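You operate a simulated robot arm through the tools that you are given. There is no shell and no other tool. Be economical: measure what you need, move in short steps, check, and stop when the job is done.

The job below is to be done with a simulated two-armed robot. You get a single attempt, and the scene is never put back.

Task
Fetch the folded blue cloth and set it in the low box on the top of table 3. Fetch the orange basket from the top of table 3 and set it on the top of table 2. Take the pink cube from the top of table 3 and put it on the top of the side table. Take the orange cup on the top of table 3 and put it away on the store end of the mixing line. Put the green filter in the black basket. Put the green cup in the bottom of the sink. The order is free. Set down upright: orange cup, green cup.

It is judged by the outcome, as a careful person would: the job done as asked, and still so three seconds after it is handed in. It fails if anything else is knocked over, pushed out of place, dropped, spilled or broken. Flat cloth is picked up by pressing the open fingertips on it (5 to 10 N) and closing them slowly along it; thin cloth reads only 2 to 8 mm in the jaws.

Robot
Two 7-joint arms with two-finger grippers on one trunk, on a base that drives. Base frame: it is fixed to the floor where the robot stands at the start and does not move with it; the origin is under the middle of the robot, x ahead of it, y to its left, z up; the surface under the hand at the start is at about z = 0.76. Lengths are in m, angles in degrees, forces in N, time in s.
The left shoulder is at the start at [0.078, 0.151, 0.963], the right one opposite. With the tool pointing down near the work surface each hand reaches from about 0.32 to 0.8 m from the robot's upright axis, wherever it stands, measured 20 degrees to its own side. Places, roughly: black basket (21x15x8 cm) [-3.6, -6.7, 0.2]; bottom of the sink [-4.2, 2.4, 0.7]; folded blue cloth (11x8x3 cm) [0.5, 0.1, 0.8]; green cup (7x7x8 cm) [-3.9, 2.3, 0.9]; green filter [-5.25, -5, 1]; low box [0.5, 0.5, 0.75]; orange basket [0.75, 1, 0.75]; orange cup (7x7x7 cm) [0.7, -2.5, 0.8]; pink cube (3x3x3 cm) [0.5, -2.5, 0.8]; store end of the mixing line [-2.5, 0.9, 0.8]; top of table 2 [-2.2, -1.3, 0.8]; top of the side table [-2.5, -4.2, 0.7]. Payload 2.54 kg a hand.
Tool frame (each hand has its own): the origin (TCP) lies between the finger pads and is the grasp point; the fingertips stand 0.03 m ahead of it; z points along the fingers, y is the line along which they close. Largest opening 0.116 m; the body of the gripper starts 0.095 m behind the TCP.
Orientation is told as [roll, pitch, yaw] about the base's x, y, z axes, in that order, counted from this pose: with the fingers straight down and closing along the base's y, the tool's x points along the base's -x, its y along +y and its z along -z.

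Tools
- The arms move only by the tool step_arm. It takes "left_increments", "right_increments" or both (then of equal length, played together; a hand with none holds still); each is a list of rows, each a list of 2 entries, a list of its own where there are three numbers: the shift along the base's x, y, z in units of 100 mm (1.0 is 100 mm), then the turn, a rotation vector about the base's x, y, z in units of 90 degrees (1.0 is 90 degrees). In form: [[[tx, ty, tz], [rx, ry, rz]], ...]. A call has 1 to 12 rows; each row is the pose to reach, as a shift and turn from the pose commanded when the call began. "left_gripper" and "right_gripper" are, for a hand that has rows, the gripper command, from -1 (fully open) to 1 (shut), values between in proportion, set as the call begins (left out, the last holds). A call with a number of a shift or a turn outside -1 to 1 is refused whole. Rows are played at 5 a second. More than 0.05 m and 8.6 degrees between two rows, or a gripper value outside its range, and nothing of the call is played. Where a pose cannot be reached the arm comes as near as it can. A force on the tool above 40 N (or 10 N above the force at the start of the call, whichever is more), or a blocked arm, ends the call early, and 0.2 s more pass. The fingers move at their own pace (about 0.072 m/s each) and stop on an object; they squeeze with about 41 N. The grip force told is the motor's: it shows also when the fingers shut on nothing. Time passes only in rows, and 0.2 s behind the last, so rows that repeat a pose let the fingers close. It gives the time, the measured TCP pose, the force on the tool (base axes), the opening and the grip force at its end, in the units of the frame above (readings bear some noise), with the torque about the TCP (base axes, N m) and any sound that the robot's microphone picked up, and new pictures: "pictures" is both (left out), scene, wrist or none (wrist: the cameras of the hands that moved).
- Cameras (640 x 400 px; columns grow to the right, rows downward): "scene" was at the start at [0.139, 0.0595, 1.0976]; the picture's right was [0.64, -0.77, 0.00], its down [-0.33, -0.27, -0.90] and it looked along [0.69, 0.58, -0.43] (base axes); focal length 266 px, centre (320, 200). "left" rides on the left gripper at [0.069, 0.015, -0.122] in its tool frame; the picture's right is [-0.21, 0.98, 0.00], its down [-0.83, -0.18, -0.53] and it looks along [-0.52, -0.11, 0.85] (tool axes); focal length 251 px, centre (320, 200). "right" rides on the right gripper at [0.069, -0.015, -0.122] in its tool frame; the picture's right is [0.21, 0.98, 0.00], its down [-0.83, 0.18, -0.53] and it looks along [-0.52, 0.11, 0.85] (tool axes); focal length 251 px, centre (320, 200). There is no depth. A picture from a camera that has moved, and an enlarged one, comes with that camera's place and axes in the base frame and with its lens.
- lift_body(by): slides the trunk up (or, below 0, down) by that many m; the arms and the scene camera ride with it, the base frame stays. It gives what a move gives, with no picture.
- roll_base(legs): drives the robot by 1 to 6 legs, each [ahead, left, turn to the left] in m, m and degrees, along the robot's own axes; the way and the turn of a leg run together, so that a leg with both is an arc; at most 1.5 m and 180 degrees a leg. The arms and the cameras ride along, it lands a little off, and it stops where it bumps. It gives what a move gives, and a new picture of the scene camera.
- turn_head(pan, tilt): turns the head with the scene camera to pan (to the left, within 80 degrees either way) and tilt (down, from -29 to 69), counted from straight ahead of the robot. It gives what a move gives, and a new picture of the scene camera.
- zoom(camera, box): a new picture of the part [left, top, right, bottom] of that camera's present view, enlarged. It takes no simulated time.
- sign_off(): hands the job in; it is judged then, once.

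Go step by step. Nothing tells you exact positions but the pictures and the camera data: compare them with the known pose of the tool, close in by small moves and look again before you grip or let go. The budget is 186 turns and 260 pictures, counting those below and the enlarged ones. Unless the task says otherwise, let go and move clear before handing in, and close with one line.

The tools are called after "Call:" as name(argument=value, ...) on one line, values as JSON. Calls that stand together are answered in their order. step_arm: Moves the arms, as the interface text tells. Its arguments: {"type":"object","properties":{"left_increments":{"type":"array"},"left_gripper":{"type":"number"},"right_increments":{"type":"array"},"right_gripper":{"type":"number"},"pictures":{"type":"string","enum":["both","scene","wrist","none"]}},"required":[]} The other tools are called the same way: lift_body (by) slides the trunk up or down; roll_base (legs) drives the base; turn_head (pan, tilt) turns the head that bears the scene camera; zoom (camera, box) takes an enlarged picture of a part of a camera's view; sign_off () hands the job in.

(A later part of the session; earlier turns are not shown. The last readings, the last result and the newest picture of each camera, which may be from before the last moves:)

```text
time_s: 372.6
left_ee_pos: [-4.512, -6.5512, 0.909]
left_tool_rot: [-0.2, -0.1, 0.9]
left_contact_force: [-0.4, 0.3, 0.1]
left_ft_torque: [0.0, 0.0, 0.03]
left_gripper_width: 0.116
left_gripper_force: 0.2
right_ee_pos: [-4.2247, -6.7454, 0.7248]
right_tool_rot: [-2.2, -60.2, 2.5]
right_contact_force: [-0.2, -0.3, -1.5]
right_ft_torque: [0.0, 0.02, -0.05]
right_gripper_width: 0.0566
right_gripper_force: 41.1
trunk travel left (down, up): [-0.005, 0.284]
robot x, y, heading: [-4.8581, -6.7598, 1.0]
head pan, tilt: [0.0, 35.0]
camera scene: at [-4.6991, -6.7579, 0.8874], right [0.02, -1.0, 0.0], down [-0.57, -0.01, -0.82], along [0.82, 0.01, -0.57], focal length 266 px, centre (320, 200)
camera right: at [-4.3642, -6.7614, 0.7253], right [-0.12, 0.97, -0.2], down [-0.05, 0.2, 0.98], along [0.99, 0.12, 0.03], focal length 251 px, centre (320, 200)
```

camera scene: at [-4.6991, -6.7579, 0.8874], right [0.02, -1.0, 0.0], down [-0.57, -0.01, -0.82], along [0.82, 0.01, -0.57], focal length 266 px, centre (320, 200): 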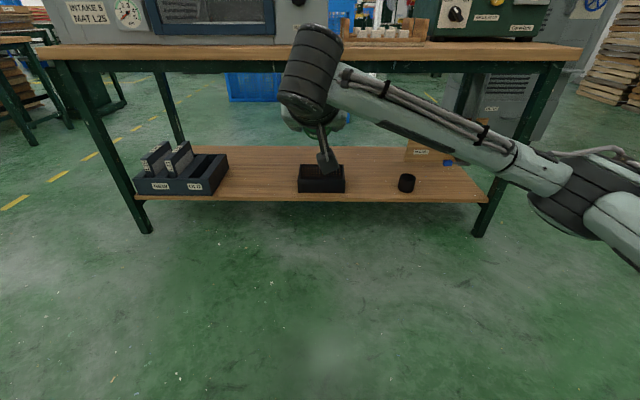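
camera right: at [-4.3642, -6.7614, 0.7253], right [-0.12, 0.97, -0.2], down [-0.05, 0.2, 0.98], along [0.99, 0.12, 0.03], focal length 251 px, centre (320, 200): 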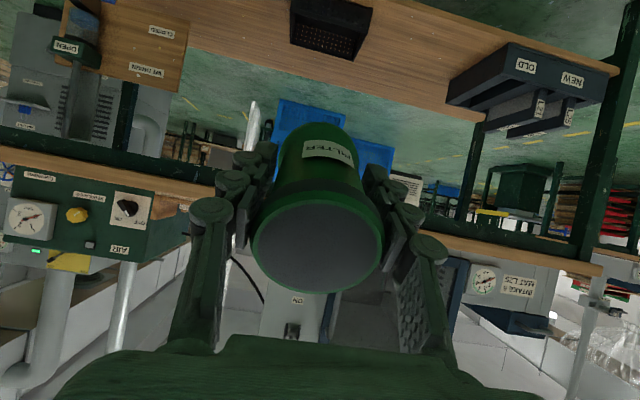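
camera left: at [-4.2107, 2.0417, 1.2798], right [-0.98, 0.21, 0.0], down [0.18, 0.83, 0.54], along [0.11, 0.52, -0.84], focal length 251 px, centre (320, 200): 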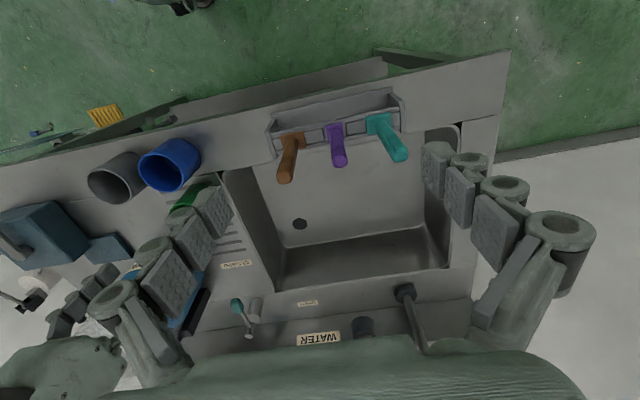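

Tilt reached. Re-measured: shelf z ≈ 0.235, basket x −3.70…−3.55, y centre −6.752, rim ≈ 0.315. I lower the hand in front of the bench.

Call:
step_arm(right_increments=[[[0, 0, -0.35], [0, 0, 0]], [[0, 0, -0.7], [0, 0, 0]], [[0, 0, -1.0], [0, 0, 0]]], pictures="none")

Call:
step_arm(right_increments=[[[0, 0, -0.35], [0, 0, 0]], [[0, 0, -0.7], [0, 0, 0]], [[0, 0, -1.0], [0, 0, 0]]], pictures="none")

Call:
step_arm(right_increments=[[[0.1, 0, -0.35], [0, 0, 0]], [[0.2, 0, -0.7], [0, 0, 0]], [[0.3, 0, -1.0], [0, 0, 0]]], pictures="both")

```text
time_s: 373.4
left_ee_pos: [-4.5116, -6.5492, 0.9078]
left_tool_rot: [-0.1, -0.2, 0.9]
left_contact_force: [0.1, -0.1, 0.3]
left_ft_torque: [-0.01, -0.04, 0.0]
left_gripper_width: 0.116
left_gripper_force: 0.0
right_ee_pos: [-4.2255, -6.745, 0.6245]
right_tool_rot: [-2.3, -60.1, 2.5]
right_contact_force: [0.5, -0.5, -1.2]
right_ft_torque: [0.02, 0.02, 0.01]
right_gripper_width: 0.0567
right_gripper_force: 41.0
trunk travel left (down, up): [-0.005, 0.284]
robot x, y, heading: [-4.8547, -6.7624, 0.9]
head pan, tilt: [0.0, 35.0]
```

```text
time_s: 374.2
left_ee_pos: [-4.5112, -6.5517, 0.9075]
left_tool_rot: [-0.1, -0.2, 0.9]
left_contact_force: [-0.3, 0.5, -0.4]
left_ft_torque: [-0.02, -0.02, 0.01]
left_gripper_width: 0.116
left_gripper_force: 0.0
right_ee_pos: [-4.2235, -6.7465, 0.526]
right_tool_rot: [-2.2, -60.0, 2.4]
right_contact_force: [-0.6, -0.8, -0.9]
right_ft_torque: [-0.03, 0.07, -0.01]
right_gripper_width: 0.0568
right_gripper_force: 41.3
trunk travel left (down, up): [-0.005, 0.284]
robot x, y, heading: [-4.8559, -6.7619, 1.1]
head pan, tilt: [0.0, 35.0]
```

```text
time_s: 375.1
left_ee_pos: [-4.5119, -6.5499, 0.9077]
left_tool_rot: [-0.1, -0.3, 0.9]
left_contact_force: [0.2, 0.7, 0.1]
left_ft_torque: [0.0, 0.0, 0.01]
left_gripper_width: 0.1159
left_gripper_force: 0.0
right_ee_pos: [-4.1925, -6.7452, 0.4257]
right_tool_rot: [-2.3, -60.2, 2.6]
right_contact_force: [0.6, -0.1, -1.2]
right_ft_torque: [0.01, 0.04, 0.01]
right_gripper_width: 0.0567
right_gripper_force: 41.5
trunk travel left (down, up): [-0.005, 0.284]
robot x, y, heading: [-4.8543, -6.7597, 0.6]
head pan, tilt: [0.0, 35.0]
camera scene: at [-4.6991, -6.7579, 0.8874], right [0.02, -1.0, 0.0], down [-0.57, -0.01, -0.82], along [0.82, 0.01, -0.57], focal length 266 px, centre (320, 200)
camera right: at [-4.3333, -6.7616, 0.4271], right [-0.12, 0.97, -0.21], down [-0.05, 0.2, 0.98], along [0.99, 0.13, 0.03], focal length 251 px, centre (320, 200)
```

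scene: 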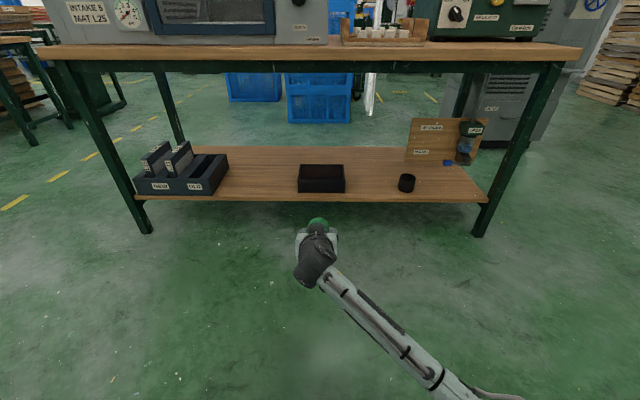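
right: 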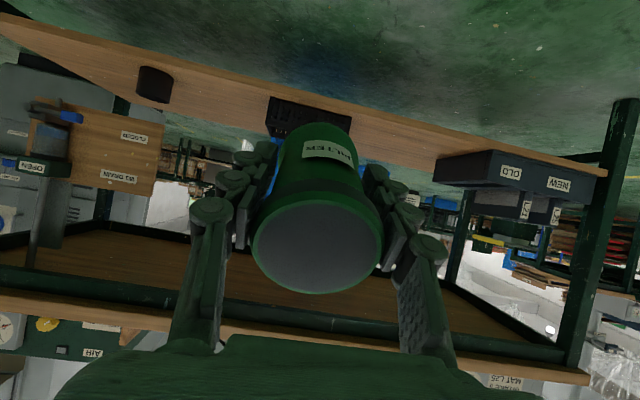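

Good: basket front x ≈ −3.69, centre (−3.615, −6.75), rim ≈ 0.30. I drive 0.5 m ahead so the hand goes in under the bench top.

Call:
roll_base(legs=[[0.5, 0, 0]])

Call:
zoom(camera="right", box=[0, 0, 640, 400])

```text
time_s: 378.0
left_ee_pos: [-4.0059, -6.5457, 0.9081]
left_tool_rot: [-0.1, -0.1, 0.7]
left_contact_force: [1.4, -0.1, -0.2]
left_ft_torque: [-0.01, -0.01, -0.02]
left_gripper_width: 0.1157
left_gripper_force: 0.2
right_ee_pos: [-3.6865, -6.7408, 0.4267]
right_tool_rot: [-2.3, -60.0, 2.4]
right_contact_force: [-1.3, -0.2, -2.1]
right_ft_torque: [0.04, 0.01, 0.0]
right_gripper_width: 0.0567
right_gripper_force: 40.9
trunk travel left (down, up): [-0.005, 0.284]
robot x, y, heading: [-4.3485, -6.7546, 0.6]
head pan, tilt: [0.0, 35.0]
camera scene: at [-4.1933, -6.7516, 0.8873], right [0.01, -1.0, 0.0], down [-0.57, -0.01, -0.82], along [0.82, 0.01, -0.57], focal length 266 px, centre (320, 200)
```

scene: 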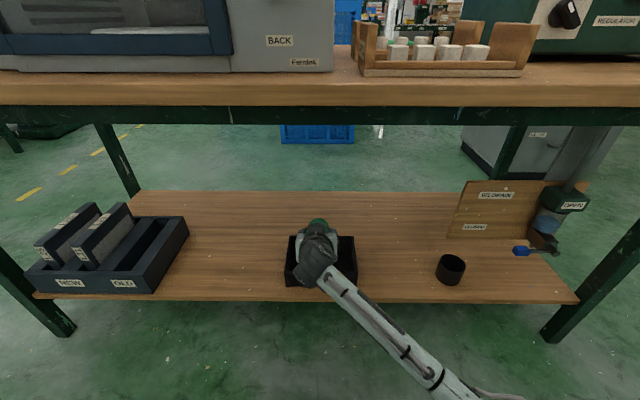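

```text
1.00 times, centred on (320, 200) of right (not enlarged: the box is as wide or as high as the picture)
camera zoom: at [-3.8276, -6.7567, 0.4272], right [-0.11, 0.97, -0.21], down [-0.05, 0.2, 0.98], along [0.99, 0.12, 0.03], focal length 251 px, centre (320, 200)
```

zoom: 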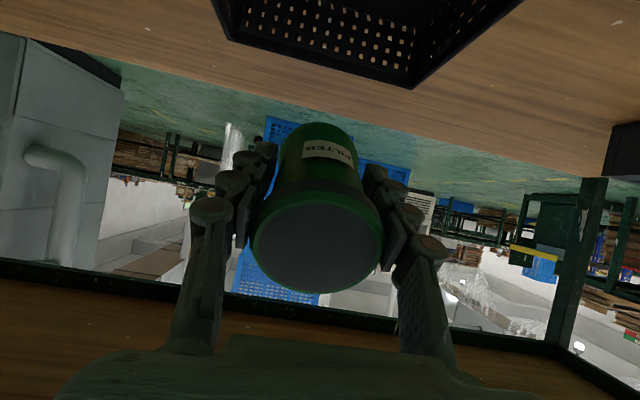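

The basket's back rim is at x ≈ −3.57, so I bring the grip point to (−3.645, −6.75) and lower the canister into the basket.

Call:
step_arm(right_increments=[[[0.2, -0.05, 0], [0, 0, 0]], [[0.41, -0.09, 0], [0, 0, 0]], [[0.41, -0.09, -0.3], [0, 0, 0]], [[0.41, -0.09, -0.6], [0, 0, 0]], [[0.41, -0.09, -0.85], [0, 0, 0]]], pictures="both")

Call:
zoom(camera="scene", box=[240, 180, 420, 320])

```text
time_s: 379.2
left_ee_pos: [-4.0065, -6.5447, 0.9083]
left_tool_rot: [-0.1, -0.2, 0.6]
left_contact_force: [0.0, -0.3, -1.0]
left_ft_torque: [-0.02, 0.02, 0.01]
left_gripper_width: 0.1159
left_gripper_force: 0.1
right_ee_pos: [-3.6414, -6.7591, 0.3478]
right_tool_rot: [-3.4, -60.7, 3.0]
right_contact_force: [-0.5, 0.4, -1.9]
right_ft_torque: [0.03, 0.04, 0.03]
right_gripper_width: 0.0565
right_gripper_force: 40.6
trunk travel left (down, up): [-0.005, 0.284]
robot x, y, heading: [-4.3494, -6.7529, 0.8]
head pan, tilt: [0.0, 35.0]
camera scene: at [-4.1937, -6.7512, 0.888], right [0.01, -1.0, 0.0], down [-0.57, -0.01, -0.82], along [0.82, 0.01, -0.57], focal length 266 px, centre (320, 200)
camera right: at [-3.7815, -6.7738, 0.3472], right [-0.1, 0.97, -0.22], down [-0.06, 0.21, 0.98], along [0.99, 0.12, 0.04], focal length 251 px, centre (320, 200)
```

scene: 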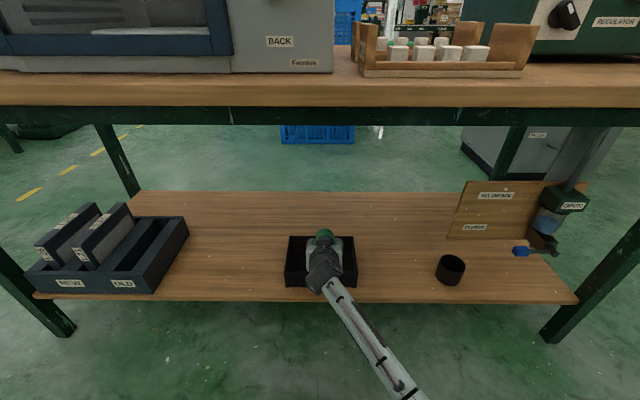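
right: 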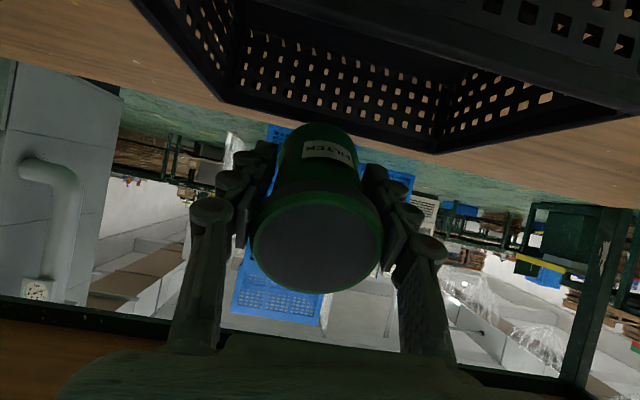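

```text
2.86 times, centred on (330, 250) of scene
camera zoom: at [-4.1937, -6.7512, 0.888], right [0.01, -1.0, 0.0], down [-0.57, -0.01, -0.82], along [0.82, 0.01, -0.57], focal length 761 px, centre (291, 57)
```

zoom: 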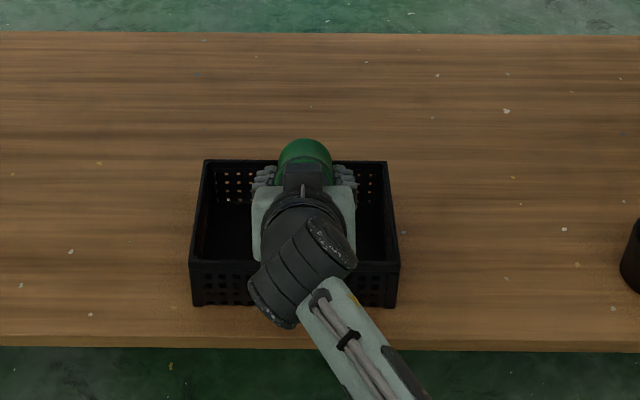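

The canister end is inside the back rim. I lower 3 cm more, shifting back slightly, then check before release.

Call:
step_arm(right_increments=[[[-0.05, 0.05, -0.1], [0, 0, 0]], [[-0.08, 0.08, -0.2], [0, 0, 0]], [[-0.1, 0.08, -0.35], [0, 0, 0]], [[-0.1, 0.08, -0.35], [0, 0, 0]]], pictures="none")

Call:
zoom(camera="scene", box=[240, 180, 420, 320])

```text
time_s: 380.4
left_ee_pos: [-4.0054, -6.5452, 0.9087]
left_tool_rot: [-0.2, -0.2, 0.8]
left_contact_force: [-0.5, -0.2, 0.3]
left_ft_torque: [0.01, 0.01, 0.01]
left_gripper_width: 0.1158
left_gripper_force: 0.0
right_ee_pos: [-3.6194, -6.789, 0.3542]
right_tool_rot: [-7.7, -65.3, 5.0]
right_contact_force: [-0.3, -0.3, -1.4]
right_ft_torque: [-0.01, 0.0, 0.02]
right_gripper_width: 0.0563
right_gripper_force: 41.3
trunk travel left (down, up): [-0.005, 0.284]
robot x, y, heading: [-4.3535, -6.7518, 0.7]
head pan, tilt: [0.0, 35.0]
stopped in row 4 (right hand): the arm was blocked; the commanded pose is now the measured one
```

```text
2.86 times, centred on (330, 250) of scene
camera zoom: at [-4.1932, -6.7516, 0.8868], right [0.01, -1.0, 0.0], down [-0.57, -0.01, -0.82], along [0.82, 0.01, -0.57], focal length 761 px, centre (291, 57)
```

zoom: 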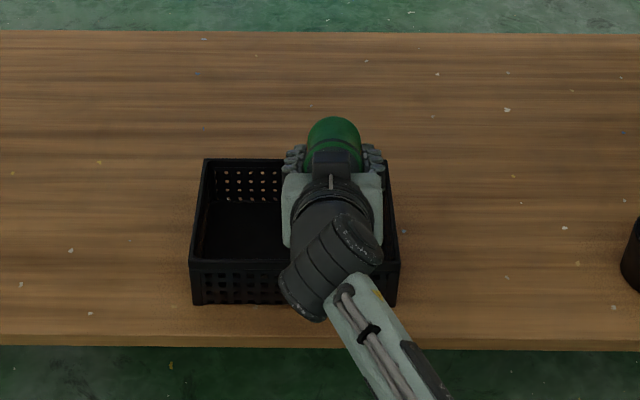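

The arm was blocked (elbow too folded near the base). I lift a little, move the base back 12 cm and reach in with a straighter arm.

Call:
step_arm(right_increments=[[[-0.1, 0.1, 0.3], [0, 0, 0]], [[-0.2, 0.3, 0.6], [0, 0.03, 0]], [[-0.2, 0.35, 0.7], [0, 0.05, 0]]], pictures="none")

Call:
roll_base(legs=[[-0.13, 0, 0]])

```text
time_s: 381.4
left_ee_pos: [-4.0065, -6.5455, 0.9079]
left_tool_rot: [-0.1, -0.1, 0.7]
left_contact_force: [0.1, -0.2, 0.9]
left_ft_torque: [0.0, 0.02, -0.01]
left_gripper_width: 0.116
left_gripper_force: 0.0
right_ee_pos: [-3.6315, -6.8192, 0.4277]
right_tool_rot: [-19.3, -62.7, 13.1]
right_contact_force: [-0.2, -0.7, -1.5]
right_ft_torque: [0.02, 0.0, -0.05]
right_gripper_width: 0.0567
right_gripper_force: 41.4
trunk travel left (down, up): [-0.005, 0.284]
robot x, y, heading: [-4.351, -6.7518, 0.6]
head pan, tilt: [0.0, 35.0]
stopped in row 3 (right hand): the arm was blocked; the commanded pose is now the measured one
```

```text
time_s: 382.7
left_ee_pos: [-4.1333, -6.5462, 0.9078]
left_tool_rot: [-0.1, -0.1, 0.7]
left_contact_force: [-1.3, -0.8, 0.7]
left_ft_torque: [0.01, 0.0, 0.0]
left_gripper_width: 0.1159
left_gripper_force: 0.0
right_ee_pos: [-3.7562, -6.8204, 0.4311]
right_tool_rot: [-19.1, -63.0, 12.8]
right_contact_force: [0.1, 0.5, -1.1]
right_ft_torque: [0.01, 0.0, 0.01]
right_gripper_width: 0.0564
right_gripper_force: 41.1
trunk travel left (down, up): [-0.005, 0.284]
robot x, y, heading: [-4.48, -6.758, 0.5]
head pan, tilt: [0.0, 35.0]
camera scene: at [-4.3213, -6.7532, 0.8873], right [0.01, -1.0, 0.0], down [-0.57, -0.01, -0.82], along [0.82, 0.01, -0.57], focal length 266 px, centre (320, 200)
```

scene: 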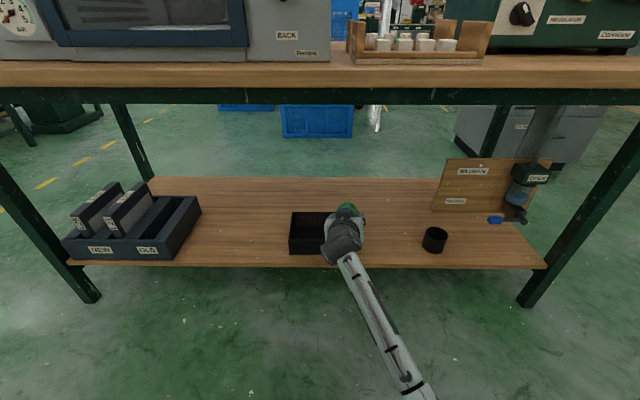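

Call:
turn_head(pan=-30, tilt=65)

```text
time_s: 383.6
left_ee_pos: [-4.1347, -6.5471, 0.9074]
left_tool_rot: [-0.1, -0.2, 0.6]
left_contact_force: [0.4, -1.1, 0.2]
left_ft_torque: [-0.02, 0.0, -0.01]
left_gripper_width: 0.116
left_gripper_force: 0.0
right_ee_pos: [-3.7547, -6.8193, 0.4494]
right_tool_rot: [-18.1, -64.9, 12.0]
right_contact_force: [-0.1, 0.3, -2.6]
right_ft_torque: [0.0, -0.02, -0.03]
right_gripper_width: 0.0566
right_gripper_force: 41.0
trunk travel left (down, up): [-0.005, 0.284]
robot x, y, heading: [-4.4778, -6.756, 0.5]
head pan, tilt: [-30.0, 65.0]
camera scene: at [-4.3564, -6.784, 0.8475], right [-0.49, -0.87, 0.0], down [-0.79, 0.44, -0.42], along [0.37, -0.21, -0.91], focal length 266 px, centre (320, 200)
```

scene: 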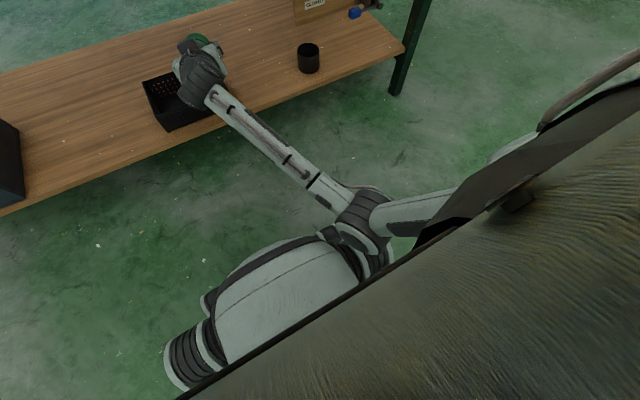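

I see: the elbow rests against the robot's own base. I move the base back, raise the trunk so the arm straightens, and restore the hand's tilt.

Call:
roll_base(legs=[[-0.12, 0, 0]])

Call:
lift_body(by=0.13)

Call:
step_arm(right_increments=[[[0.3, 0.2, 0.1], [0.03, 0.02, 0.03]], [[0.6, 0.4, 0.1], [0.06, 0.045, 0.06]], [[0.9, 0.6, 0.0], [0.083, 0.067, 0.086]], [[1.0, 0.7, -0.1], [0.083, 0.067, 0.086]]], pictures="scene")

```text
time_s: 384.9
left_ee_pos: [-4.2513, -6.5489, 0.9082]
left_tool_rot: [-0.1, -0.1, 0.5]
left_contact_force: [-0.3, 0.3, 0.1]
left_ft_torque: [-0.04, -0.03, 0.01]
left_gripper_width: 0.1161
left_gripper_force: 0.1
right_ee_pos: [-3.8696, -6.817, 0.4598]
right_tool_rot: [-17.4, -65.7, 11.5]
right_contact_force: [-0.2, -0.5, -3.5]
right_ft_torque: [-0.06, -0.17, -0.02]
right_gripper_width: 0.0566
right_gripper_force: 40.6
trunk travel left (down, up): [-0.005, 0.284]
robot x, y, heading: [-4.5953, -6.7571, 0.2]
head pan, tilt: [-30.0, 65.0]
camera scene: at [-4.4748, -6.7854, 0.8475], right [-0.49, -0.87, 0.0], down [-0.79, 0.45, -0.42], along [0.37, -0.21, -0.91], focal length 266 px, centre (320, 200)
```

scene: 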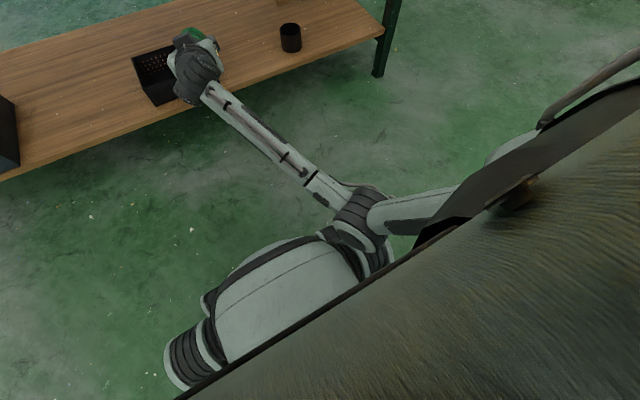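

```text
time_s: 386.5
left_ee_pos: [-4.2529, -6.5492, 1.038]
left_tool_rot: [-0.1, -0.3, 0.4]
left_contact_force: [-2.7, -0.3, 1.0]
left_ft_torque: [0.01, -0.24, 0.01]
left_gripper_width: 0.116
left_gripper_force: 0.1
right_ee_pos: [-3.8794, -6.8265, 0.4053]
right_tool_rot: [-23.7, -43.3, 15.7]
right_contact_force: [-4.6, -5.2, -38.5]
right_ft_torque: [-0.55, -2.36, 0.24]
right_gripper_width: 0.0563
right_gripper_force: 41.2
trunk travel left (down, up): [-0.135, 0.154]
robot x, y, heading: [-4.5944, -6.7571, 0.7]
head pan, tilt: [-30.0, 65.0]
```

```text
time_s: 386.8
left_ee_pos: [-4.2496, -6.549, 1.036]
left_tool_rot: [-0.1, 0.2, 0.5]
left_contact_force: [0.6, 0.4, -0.6]
left_ft_torque: [0.0, 0.11, -0.02]
left_gripper_width: 0.116
left_gripper_force: 0.1
right_ee_pos: [-3.8724, -6.8224, 0.4186]
right_tool_rot: [-21.6, -45.0, 15.5]
right_contact_force: [0.5, -0.3, -1.5]
right_ft_torque: [0.0, 0.04, 0.01]
right_gripper_width: 0.0568
right_gripper_force: 41.2
trunk travel left (down, up): [-0.135, 0.154]
robot x, y, heading: [-4.5988, -6.7569, 0.5]
head pan, tilt: [-30.0, 65.0]
stopped in row 1 (right hand): the arm was blocked; the commanded pose is now the measured one
camera scene: at [-4.4738, -6.7855, 0.9774], right [-0.49, -0.87, 0.0], down [-0.79, 0.45, -0.42], along [0.37, -0.21, -0.91], focal length 266 px, centre (320, 200)
```

scene: 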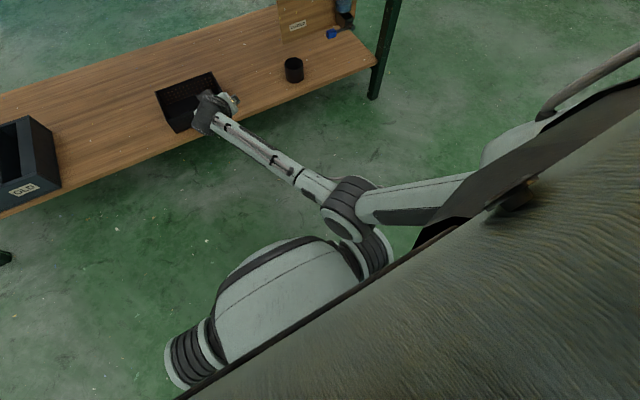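

The elbow still lies on the base's front hub. I move the hand up and to the right to free it.

Call:
step_arm(right_increments=[[[0.1, -0.1, 0.2], [0, 0, 0]], [[0.2, -0.2, 0.4], [0, 0, 0]], [[0.3, -0.3, 0.6], [0, 0, 0]], [[0.3, -0.4, 0.8], [0, 0, 0]], [[0.3, -0.4, 1.0], [0, 0, 0]]], pictures="scene")

```text
time_s: 388.2
left_ee_pos: [-4.2489, -6.5489, 1.0362]
left_tool_rot: [-0.1, 0.1, 0.5]
left_contact_force: [0.2, -0.3, -0.2]
left_ft_torque: [0.02, 0.03, 0.01]
left_gripper_width: 0.1157
left_gripper_force: 0.0
right_ee_pos: [-3.8935, -6.8655, 0.4065]
right_tool_rot: [-20.1, -33.6, 14.6]
right_contact_force: [-0.1, -0.5, -1.4]
right_ft_torque: [0.01, 0.03, -0.01]
right_gripper_width: 0.0567
right_gripper_force: 41.1
trunk travel left (down, up): [-0.135, 0.154]
robot x, y, heading: [-4.599, -6.7592, 0.4]
head pan, tilt: [-30.0, 65.0]
stopped in row 5 (right hand): the arm was blocked; the commanded pose is now the measured one
camera scene: at [-4.4742, -6.7854, 0.9774], right [-0.49, -0.87, 0.0], down [-0.79, 0.45, -0.42], along [0.37, -0.21, -0.91], focal length 266 px, centre (320, 200)
```

scene: 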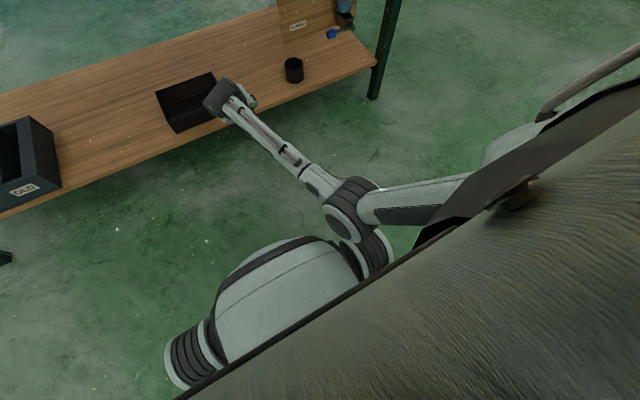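

Call:
lift_body(by=0.15)

Call:
step_arm(right_increments=[[[0, -0.1, 0.2], [0, 0, 0]], [[0, -0.2, 0.4], [0, 0, 0]], [[0, -0.3, 0.6], [0, 0, 0]]], pictures="scene")

```text
time_s: 389.9
left_ee_pos: [-4.2503, -6.5494, 1.1864]
left_tool_rot: [-0.1, 0.1, 0.6]
left_contact_force: [0.0, 0.0, 0.4]
left_ft_torque: [0.04, 0.05, 0.0]
left_gripper_width: 0.116
left_gripper_force: 0.0
right_ee_pos: [-3.8913, -6.8638, 0.5641]
right_tool_rot: [-20.2, -34.4, 14.6]
right_contact_force: [0.5, -0.1, -0.9]
right_ft_torque: [0.0, 0.04, 0.02]
right_gripper_width: 0.0564
right_gripper_force: 41.1
trunk travel left (down, up): [-0.285, 0.004]
robot x, y, heading: [-4.5959, -6.7565, 0.7]
head pan, tilt: [-30.0, 65.0]
```

```text
time_s: 390.9
left_ee_pos: [-4.2495, -6.5497, 1.187]
left_tool_rot: [-0.1, -0.1, 0.5]
left_contact_force: [-0.5, -0.7, -0.9]
left_ft_torque: [0.01, 0.03, 0.0]
left_gripper_width: 0.1159
left_gripper_force: 0.1
right_ee_pos: [-3.9082, -6.881, 0.5842]
right_tool_rot: [-18.5, -29.5, 14.4]
right_contact_force: [-1.0, 0.3, -2.0]
right_ft_torque: [-0.03, 0.04, 0.0]
right_gripper_width: 0.0564
right_gripper_force: 40.5
trunk travel left (down, up): [-0.285, 0.004]
robot x, y, heading: [-4.5976, -6.757, 0.4]
head pan, tilt: [-30.0, 65.0]
stopped in row 3 (right hand): the arm was blocked; the commanded pose is now the measured one
camera scene: at [-4.4741, -6.7854, 1.1274], right [-0.49, -0.87, 0.0], down [-0.79, 0.45, -0.42], along [0.37, -0.21, -0.91], focal length 266 px, centre (320, 200)
```

scene: 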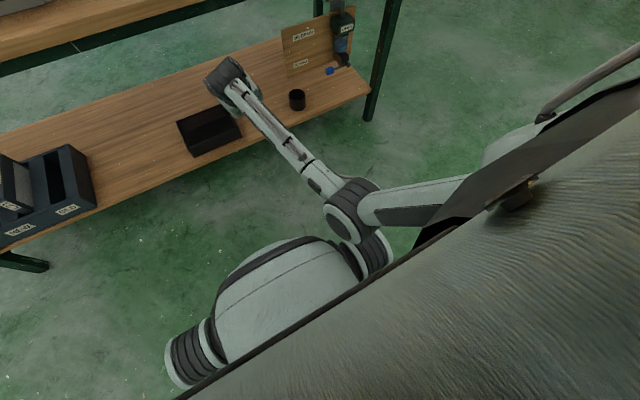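

The white part is the robot's own chest, and the elbow presses on it. I back away from the bench for room and stretch the hand forward and outward to release the elbow.

Call:
roll_base(legs=[[-0.45, 0, 0]])

Call:
step_arm(right_increments=[[[0.2, -0.15, 0], [0, 0, 0]], [[0.4, -0.3, 0], [0, 0, 0]], [[0.6, -0.45, 0], [0, 0, 0]], [[0.8, -0.6, 0], [0, 0, 0]], [[1.0, -0.7, 0], [0, 0, 0]]], pictures="scene")

```text
time_s: 393.7
left_ee_pos: [-4.7077, -6.5526, 1.187]
left_tool_rot: [-0.1, -0.1, 0.8]
left_contact_force: [-0.2, 0.2, -0.3]
left_ft_torque: [0.01, -0.05, -0.03]
left_gripper_width: 0.1159
left_gripper_force: 0.0
right_ee_pos: [-4.3593, -6.8781, 0.5961]
right_tool_rot: [-18.5, -31.1, 14.8]
right_contact_force: [0.5, 0.1, -2.4]
right_ft_torque: [0.0, -0.01, -0.02]
right_gripper_width: 0.0565
right_gripper_force: 41.2
trunk travel left (down, up): [-0.285, 0.004]
robot x, y, heading: [-5.05, -6.764, 0.8]
head pan, tilt: [-30.0, 65.0]
camera scene: at [-4.9313, -6.7897, 1.1275], right [-0.49, -0.87, 0.0], down [-0.79, 0.44, -0.42], along [0.37, -0.21, -0.91], focal length 266 px, centre (320, 200)
```

scene: 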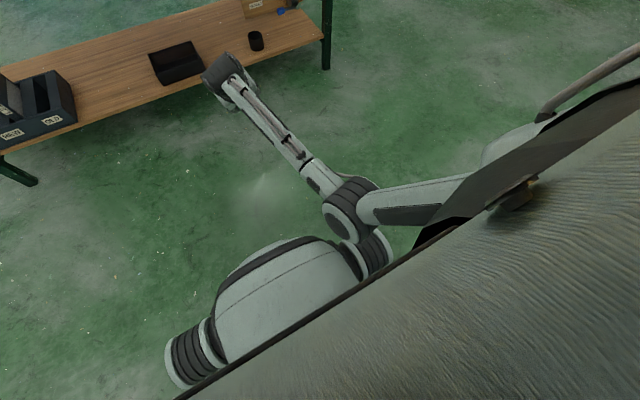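

```text
time_s: 394.9
left_ee_pos: [-4.7078, -6.5515, 1.1876]
left_tool_rot: [-0.1, 0.0, 0.7]
left_contact_force: [0.0, 0.7, -0.5]
left_ft_torque: [0.01, -0.03, 0.01]
left_gripper_width: 0.1161
left_gripper_force: 0.1
right_ee_pos: [-4.2589, -6.9478, 0.5944]
right_tool_rot: [-18.4, -31.0, 14.7]
right_contact_force: [-0.6, 0.0, -1.3]
right_ft_torque: [0.01, 0.04, 0.04]
right_gripper_width: 0.0566
right_gripper_force: 41.2
trunk travel left (down, up): [-0.285, 0.004]
robot x, y, heading: [-5.0521, -6.7607, 0.6]
head pan, tilt: [-30.0, 65.0]
camera scene: at [-4.9309, -6.7897, 1.1274], right [-0.49, -0.87, 0.0], down [-0.79, 0.44, -0.42], along [0.37, -0.21, -0.91], focal length 266 px, centre (320, 200)
```

scene: 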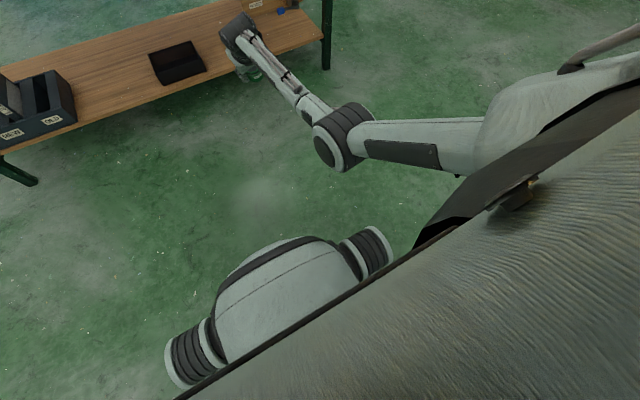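

Freed, with the filter still held. I lower the trunk with the arm stretched, and restore the 60° tilt in the open.

Call:
lift_body(by=-0.24)

Call:
step_arm(right_increments=[[[0.1, 0.1, 0.1], [0.04, -0.057, 0.005]], [[0.2, 0.2, 0.2], [0.08, -0.113, 0.01]], [[0.3, 0.3, 0.3], [0.12, -0.17, 0.015]], [[0.4, 0.4, 0.4], [0.16, -0.227, 0.02]], [[0.5, 0.5, 0.4], [0.198, -0.2835, 0.024]]], pictures="both")

```text
time_s: 397.4
left_ee_pos: [-4.707, -6.5523, 0.946]
left_tool_rot: [-0.2, 0.0, 0.9]
left_contact_force: [0.1, -0.4, -0.6]
left_ft_torque: [0.02, 0.02, 0.0]
left_gripper_width: 0.1161
left_gripper_force: 0.0
right_ee_pos: [-4.2591, -6.9487, 0.3539]
right_tool_rot: [-18.4, -31.2, 14.8]
right_contact_force: [0.1, -0.2, -1.3]
right_ft_torque: [0.0, 0.02, 0.01]
right_gripper_width: 0.0565
right_gripper_force: 41.3
trunk travel left (down, up): [-0.045, 0.244]
robot x, y, heading: [-5.0499, -6.7644, 0.8]
head pan, tilt: [-30.0, 65.0]
```

```text
time_s: 398.6
left_ee_pos: [-4.7083, -6.5515, 0.9465]
left_tool_rot: [-0.1, 0.1, 0.7]
left_contact_force: [-0.3, 0.3, -0.8]
left_ft_torque: [-0.01, -0.01, 0.02]
left_gripper_width: 0.116
left_gripper_force: 0.1
right_ee_pos: [-4.2095, -6.898, 0.3937]
right_tool_rot: [1.0, -59.4, 2.7]
right_contact_force: [0.3, 0.3, -1.9]
right_ft_torque: [-0.02, 0.02, 0.03]
right_gripper_width: 0.0567
right_gripper_force: 40.9
trunk travel left (down, up): [-0.045, 0.244]
robot x, y, heading: [-5.0512, -6.7612, 0.9]
head pan, tilt: [-30.0, 65.0]
camera scene: at [-4.9311, -6.7896, 0.8875], right [-0.49, -0.87, 0.0], down [-0.79, 0.44, -0.42], along [0.37, -0.21, -0.91], focal length 266 px, centre (320, 200)
camera right: at [-4.3474, -6.9217, 0.3959], right [-0.17, 0.97, -0.18], down [-0.05, 0.17, 0.98], along [0.98, 0.18, 0.02], focal length 251 px, centre (320, 200)
```

scene: 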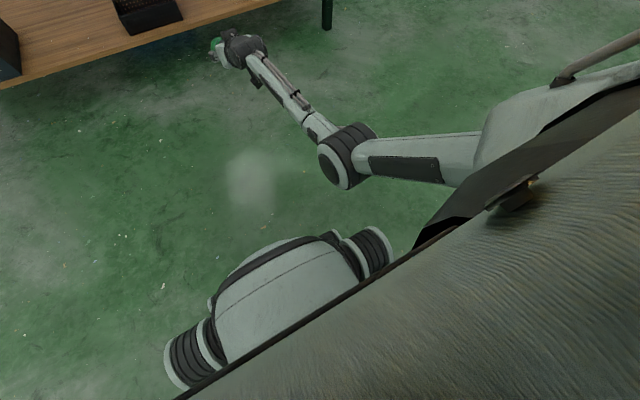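
right: 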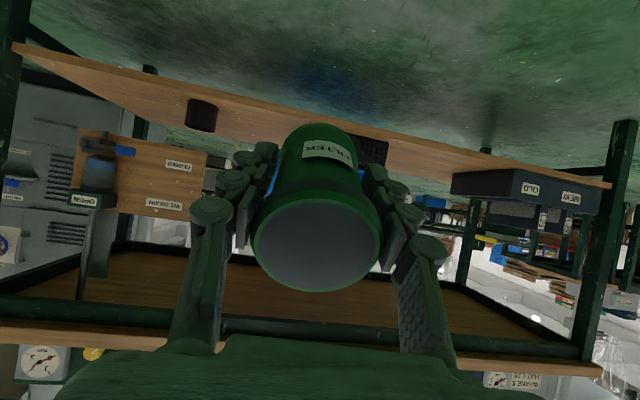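

The pose is right again. I slide left 0.14 m and drive 0.5 m ahead to bring the hand over the basket.

Call:
roll_base(legs=[[0, 0.14, 0], [0.5, 0, 0]])

Call:
turn_head(pan=0, tilt=40)

Call:
zoom(camera="scene", box=[220, 120, 420, 270])

```text
time_s: 403.1
left_ee_pos: [-4.2159, -6.4036, 0.9474]
left_tool_rot: [0.0, 0.0, 1.0]
left_contact_force: [-0.5, 0.6, -0.6]
left_ft_torque: [-0.01, 0.0, -0.01]
left_gripper_width: 0.1161
left_gripper_force: 0.0
right_ee_pos: [-3.7143, -6.7491, 0.3934]
right_tool_rot: [0.9, -59.3, 3.0]
right_contact_force: [-0.3, -0.1, -2.3]
right_ft_torque: [-0.03, 0.02, 0.07]
right_gripper_width: 0.0568
right_gripper_force: 41.2
trunk travel left (down, up): [-0.045, 0.244]
robot x, y, heading: [-4.5573, -6.6143, 1.0]
head pan, tilt: [-30.0, 65.0]
camera scene: at [-4.4368, -6.6422, 0.8875], right [-0.48, -0.87, 0.0], down [-0.79, 0.44, -0.42], along [0.37, -0.2, -0.91], focal length 266 px, centre (320, 200)
```

scene: 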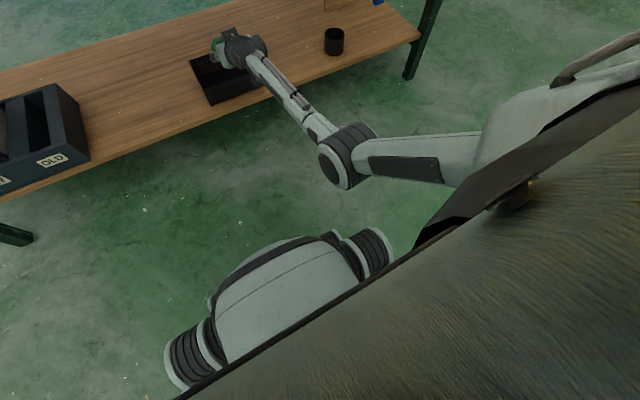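

```text
time_s: 404.1
left_ee_pos: [-4.2146, -6.4036, 0.9468]
left_tool_rot: [-0.1, 0.0, 0.9]
left_contact_force: [0.0, 0.8, -0.3]
left_ft_torque: [0.01, -0.01, -0.02]
left_gripper_width: 0.1159
left_gripper_force: 0.1
right_ee_pos: [-3.7142, -6.7498, 0.3923]
right_tool_rot: [0.9, -59.3, 2.9]
right_contact_force: [0.8, 0.0, -1.5]
right_ft_torque: [-0.01, -0.01, 0.02]
right_gripper_width: 0.0565
right_gripper_force: 40.9
trunk travel left (down, up): [-0.045, 0.244]
robot x, y, heading: [-4.5621, -6.6158, 1.1]
head pan, tilt: [0.0, 40.0]
camera scene: at [-4.4049, -6.6113, 0.9197], right [0.02, -1.0, 0.0], down [-0.64, -0.01, -0.77], along [0.77, 0.01, -0.64], focal length 266 px, centre (320, 200)
```

scene: 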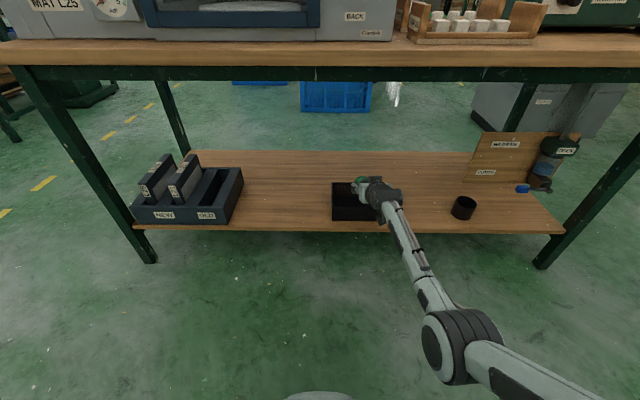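

```text
2.67 times, centred on (320, 195) of scene
camera zoom: at [-4.4049, -6.6113, 0.9197], right [0.02, -1.0, 0.0], down [-0.64, -0.01, -0.77], along [0.77, 0.01, -0.64], focal length 710 px, centre (320, 213)
```

zoom: 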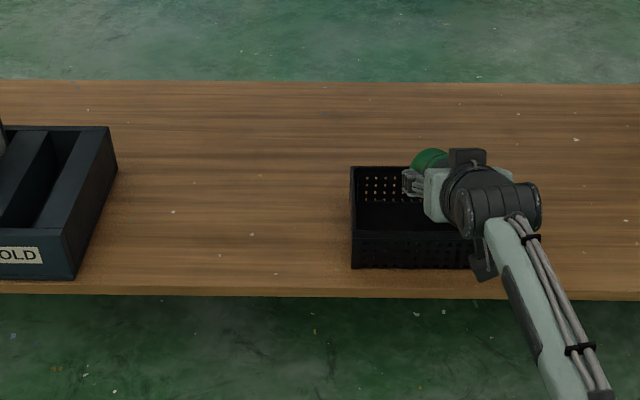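

The basket has not moved. I reach the last 6 cm in and lower the canister into it.

Call:
step_arm(right_increments=[[[0.3, 0, 0], [0, 0, 0]], [[0.62, 0, 0], [0, 0, 0]], [[0.62, 0, -0.25], [0, 0, 0]], [[0.62, 0, -0.5], [0, 0, 0]], [[0.62, 0, -0.68], [0, 0, 0]], [[0.62, 0, -0.74], [0, 0, 0]]], pictures="none")

Call:
zoom(camera="scene", box=[220, 120, 420, 270])

Call:
zoom(camera="right", box=[0, 0, 640, 400])

```text
time_s: 405.5
left_ee_pos: [-4.2139, -6.4038, 0.9484]
left_tool_rot: [-0.2, 0.0, 0.9]
left_contact_force: [0.0, -0.1, -0.7]
left_ft_torque: [-0.02, 0.03, 0.03]
left_gripper_width: 0.1159
left_gripper_force: 0.1
right_ee_pos: [-3.6781, -6.7487, 0.347]
right_tool_rot: [0.9, -59.2, 3.1]
right_contact_force: [-0.5, -0.7, -1.1]
right_ft_torque: [-0.03, -0.03, -0.01]
right_gripper_width: 0.0567
right_gripper_force: 40.4
right hand out of reach, approached as far as the arm can: row 3, 4, 5, 6
trunk travel left (down, up): [-0.045, 0.244]
robot x, y, heading: [-4.5606, -6.6172, 1.0]
head pan, tilt: [0.0, 40.0]
```

```text
2.67 times, centred on (320, 195) of scene
camera zoom: at [-4.4048, -6.6113, 0.9198], right [0.02, -1.0, 0.0], down [-0.64, -0.01, -0.77], along [0.77, 0.01, -0.64], focal length 710 px, centre (320, 213)
```

zoom: 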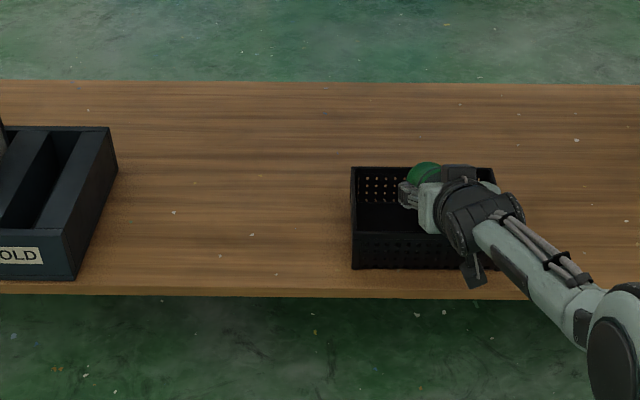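

```text
1.00 times, centred on (320, 200) of right (not enlarged: the box is as wide or as high as the picture)
camera zoom: at [-3.8165, -6.7732, 0.3492], right [-0.17, 0.97, -0.18], down [-0.05, 0.17, 0.98], along [0.98, 0.18, 0.02], focal length 251 px, centre (320, 200)
```

zoom: 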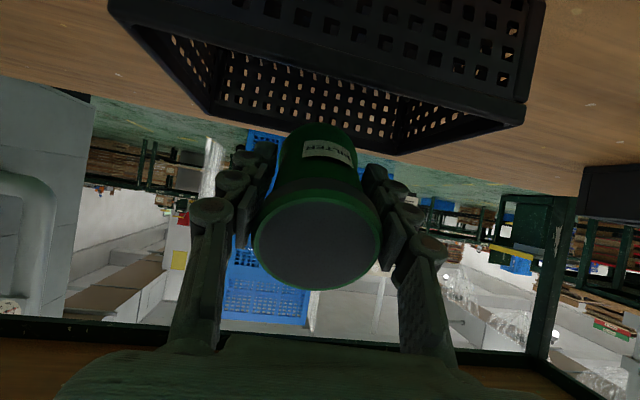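

Call:
roll_base(legs=[[0.035, 0, 0]])

Call:
step_arm(right_increments=[[[-0.05, 0, -0.1], [0, 0, 0]], [[-0.05, 0, -0.2], [0, 0, 0]], [[-0.05, 0, -0.3], [0, 0, 0]]], pictures="none")

Call:
zoom(camera="scene", box=[220, 120, 420, 270])

```text
time_s: 406.3
left_ee_pos: [-4.1799, -6.4037, 0.9464]
left_tool_rot: [-0.1, 0.0, 1.0]
left_contact_force: [0.7, -0.7, 0.5]
left_ft_torque: [-0.01, 0.01, 0.02]
left_gripper_width: 0.116
left_gripper_force: 0.1
right_ee_pos: [-3.6431, -6.7508, 0.3471]
right_tool_rot: [0.9, -59.4, 3.1]
right_contact_force: [-0.3, 0.0, -1.4]
right_ft_torque: [-0.03, 0.01, -0.01]
right_gripper_width: 0.0568
right_gripper_force: 40.9
trunk travel left (down, up): [-0.045, 0.244]
robot x, y, heading: [-4.5194, -6.614, 0.7]
head pan, tilt: [0.0, 40.0]
camera scene: at [-4.3705, -6.6108, 0.9198], right [0.02, -1.0, 0.0], down [-0.64, -0.01, -0.77], along [0.77, 0.01, -0.64], focal length 266 px, centre (320, 200)
```

scene: 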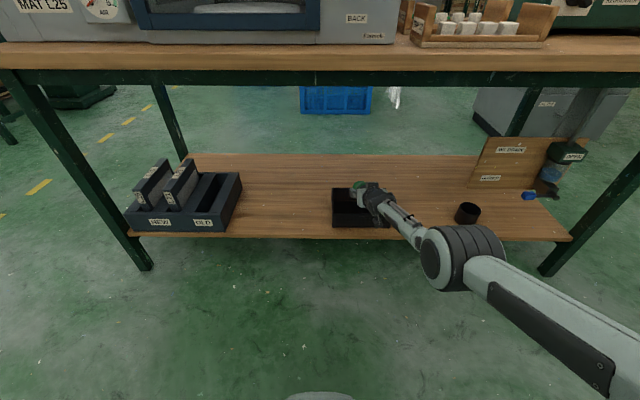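

```text
time_s: 407.1
left_ee_pos: [-4.1811, -6.4031, 0.947]
left_tool_rot: [-0.1, 0.1, 1.0]
left_contact_force: [-0.5, 1.0, 0.0]
left_ft_torque: [-0.03, 0.03, -0.04]
left_gripper_width: 0.1163
left_gripper_force: 0.1
right_ee_pos: [-3.6558, -6.7495, 0.3255]
right_tool_rot: [0.9, -59.3, 3.1]
right_contact_force: [-0.6, 0.4, -1.3]
right_ft_torque: [-0.02, -0.01, 0.01]
right_gripper_width: 0.0566
right_gripper_force: 40.9
right hand out of reach, approached as far as the arm can: row 2, 3
trunk travel left (down, up): [-0.045, 0.244]
robot x, y, heading: [-4.5241, -6.6138, 1.2]
head pan, tilt: [0.0, 40.0]
```

```text
2.67 times, centred on (320, 195) of scene
camera zoom: at [-4.3705, -6.6108, 0.9198], right [0.02, -1.0, 0.0], down [-0.64, -0.01, -0.77], along [0.77, 0.01, -0.64], focal length 710 px, centre (320, 213)
```

zoom: 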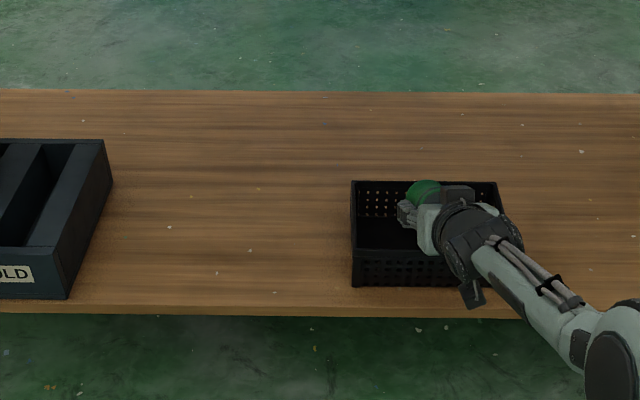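

The canister is inside the rim. I nudge 1.8 cm ahead so it sits toward the basket's middle, then open.

Call:
roll_base(legs=[[0.018, 0, 0]])

Call:
step_arm(right_increments=[[[0, 0, -0.05], [0, 0, 0]], [[0, 0, -0.1], [0, 0, 0]]], pictures="none")

Call:
zoom(camera="right", box=[0, 0, 640, 400])

```text
time_s: 407.9
left_ee_pos: [-4.1622, -6.4034, 0.9463]
left_tool_rot: [-0.1, 0.0, 1.0]
left_contact_force: [0.5, 0.2, -0.2]
left_ft_torque: [-0.01, 0.02, -0.02]
left_gripper_width: 0.1158
left_gripper_force: 0.1
right_ee_pos: [-3.639, -6.7489, 0.3261]
right_tool_rot: [0.8, -59.3, 3.0]
right_contact_force: [-1.1, -0.5, -1.1]
right_ft_torque: [0.02, 0.01, -0.01]
right_gripper_width: 0.0566
right_gripper_force: 41.3
trunk travel left (down, up): [-0.045, 0.244]
robot x, y, heading: [-4.5083, -6.6127, 1.0]
head pan, tilt: [0.0, 40.0]
camera scene: at [-4.3528, -6.6106, 0.9198], right [0.02, -1.0, 0.0], down [-0.64, -0.01, -0.77], along [0.77, 0.01, -0.64], focal length 266 px, centre (320, 200)
```

scene: 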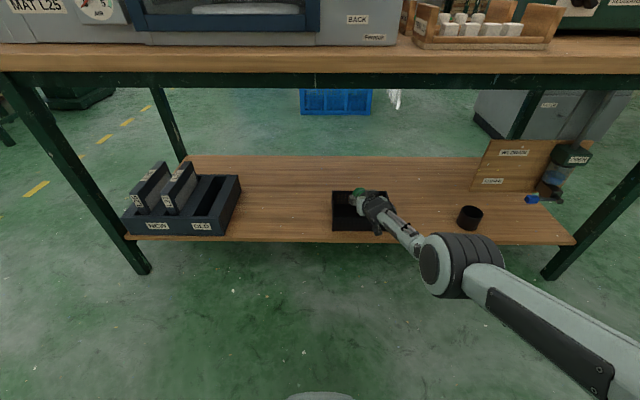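

```text
time_s: 408.5
left_ee_pos: [-4.1635, -6.4037, 0.9473]
left_tool_rot: [-0.2, -0.1, 1.1]
left_contact_force: [0.6, 0.1, 0.2]
left_ft_torque: [0.04, 0.0, 0.0]
left_gripper_width: 0.1161
left_gripper_force: 0.0
right_ee_pos: [-3.643, -6.75, 0.3173]
right_tool_rot: [0.8, -59.2, 2.9]
right_contact_force: [0.4, -0.3, -1.0]
right_ft_torque: [-0.02, 0.02, -0.02]
right_gripper_width: 0.0563
right_gripper_force: 41.3
right hand out of reach, approached as far as the arm can: row 2
trunk travel left (down, up): [-0.045, 0.244]
robot x, y, heading: [-4.5064, -6.6152, 1.1]
head pan, tilt: [0.0, 40.0]
```

```text
1.00 times, centred on (320, 200) of right (not enlarged: the box is as wide or as high as the picture)
camera zoom: at [-3.782, -6.7736, 0.3207], right [-0.17, 0.97, -0.18], down [-0.05, 0.17, 0.98], along [0.98, 0.18, 0.02], focal length 251 px, centre (320, 200)
```

zoom: 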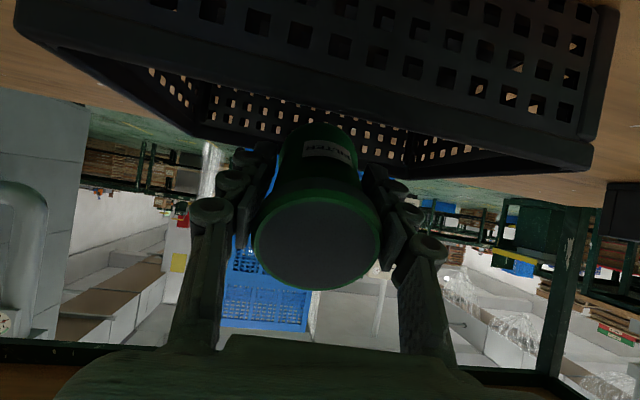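

The canister's lower end is down between the basket walls. I open the fingers.

Call:
step_arm(right_increments=[[[0, 0, 0], [0, 0, 0]], [[0, 0, 0], [0, 0, 0]], [[0, 0, 0], [0, 0, 0]], [[0, 0, 0], [0, 0, 0]]], right_gripper=-0.4, pictures="both")

```text
time_s: 409.5
left_ee_pos: [-4.1628, -6.4025, 0.9472]
left_tool_rot: [0.0, -0.1, 1.0]
left_contact_force: [0.1, 0.6, -0.8]
left_ft_torque: [-0.01, 0.0, 0.0]
left_gripper_width: 0.1161
left_gripper_force: 0.1
right_ee_pos: [-3.6432, -6.7501, 0.319]
right_tool_rot: [0.9, -59.3, 3.1]
right_contact_force: [-0.5, -0.5, -0.2]
right_ft_torque: [0.0, -0.01, -0.01]
right_gripper_width: 0.0811
right_gripper_force: 0.0
trunk travel left (down, up): [-0.045, 0.244]
robot x, y, heading: [-4.5078, -6.6152, 0.8]
head pan, tilt: [0.0, 40.0]
camera scene: at [-4.3529, -6.6105, 0.9198], right [0.02, -1.0, 0.0], down [-0.64, -0.01, -0.77], along [0.77, 0.01, -0.64], focal length 266 px, centre (320, 200)
camera right: at [-3.7818, -6.7735, 0.3211], right [-0.17, 0.97, -0.18], down [-0.05, 0.17, 0.98], along [0.98, 0.18, 0.02], focal length 251 px, centre (320, 200)
```

scene: 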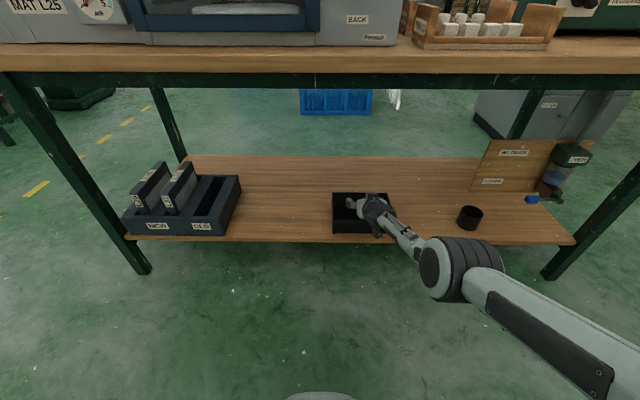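
right: 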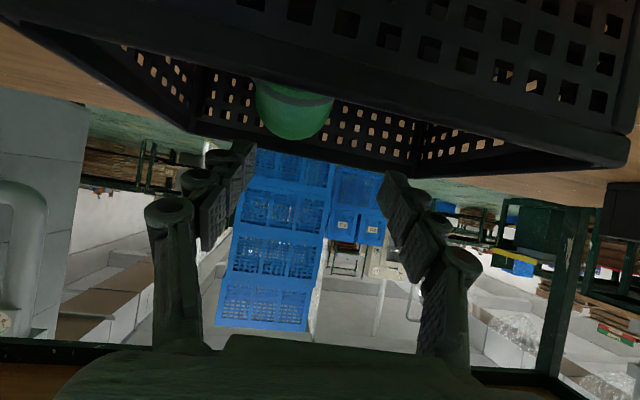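

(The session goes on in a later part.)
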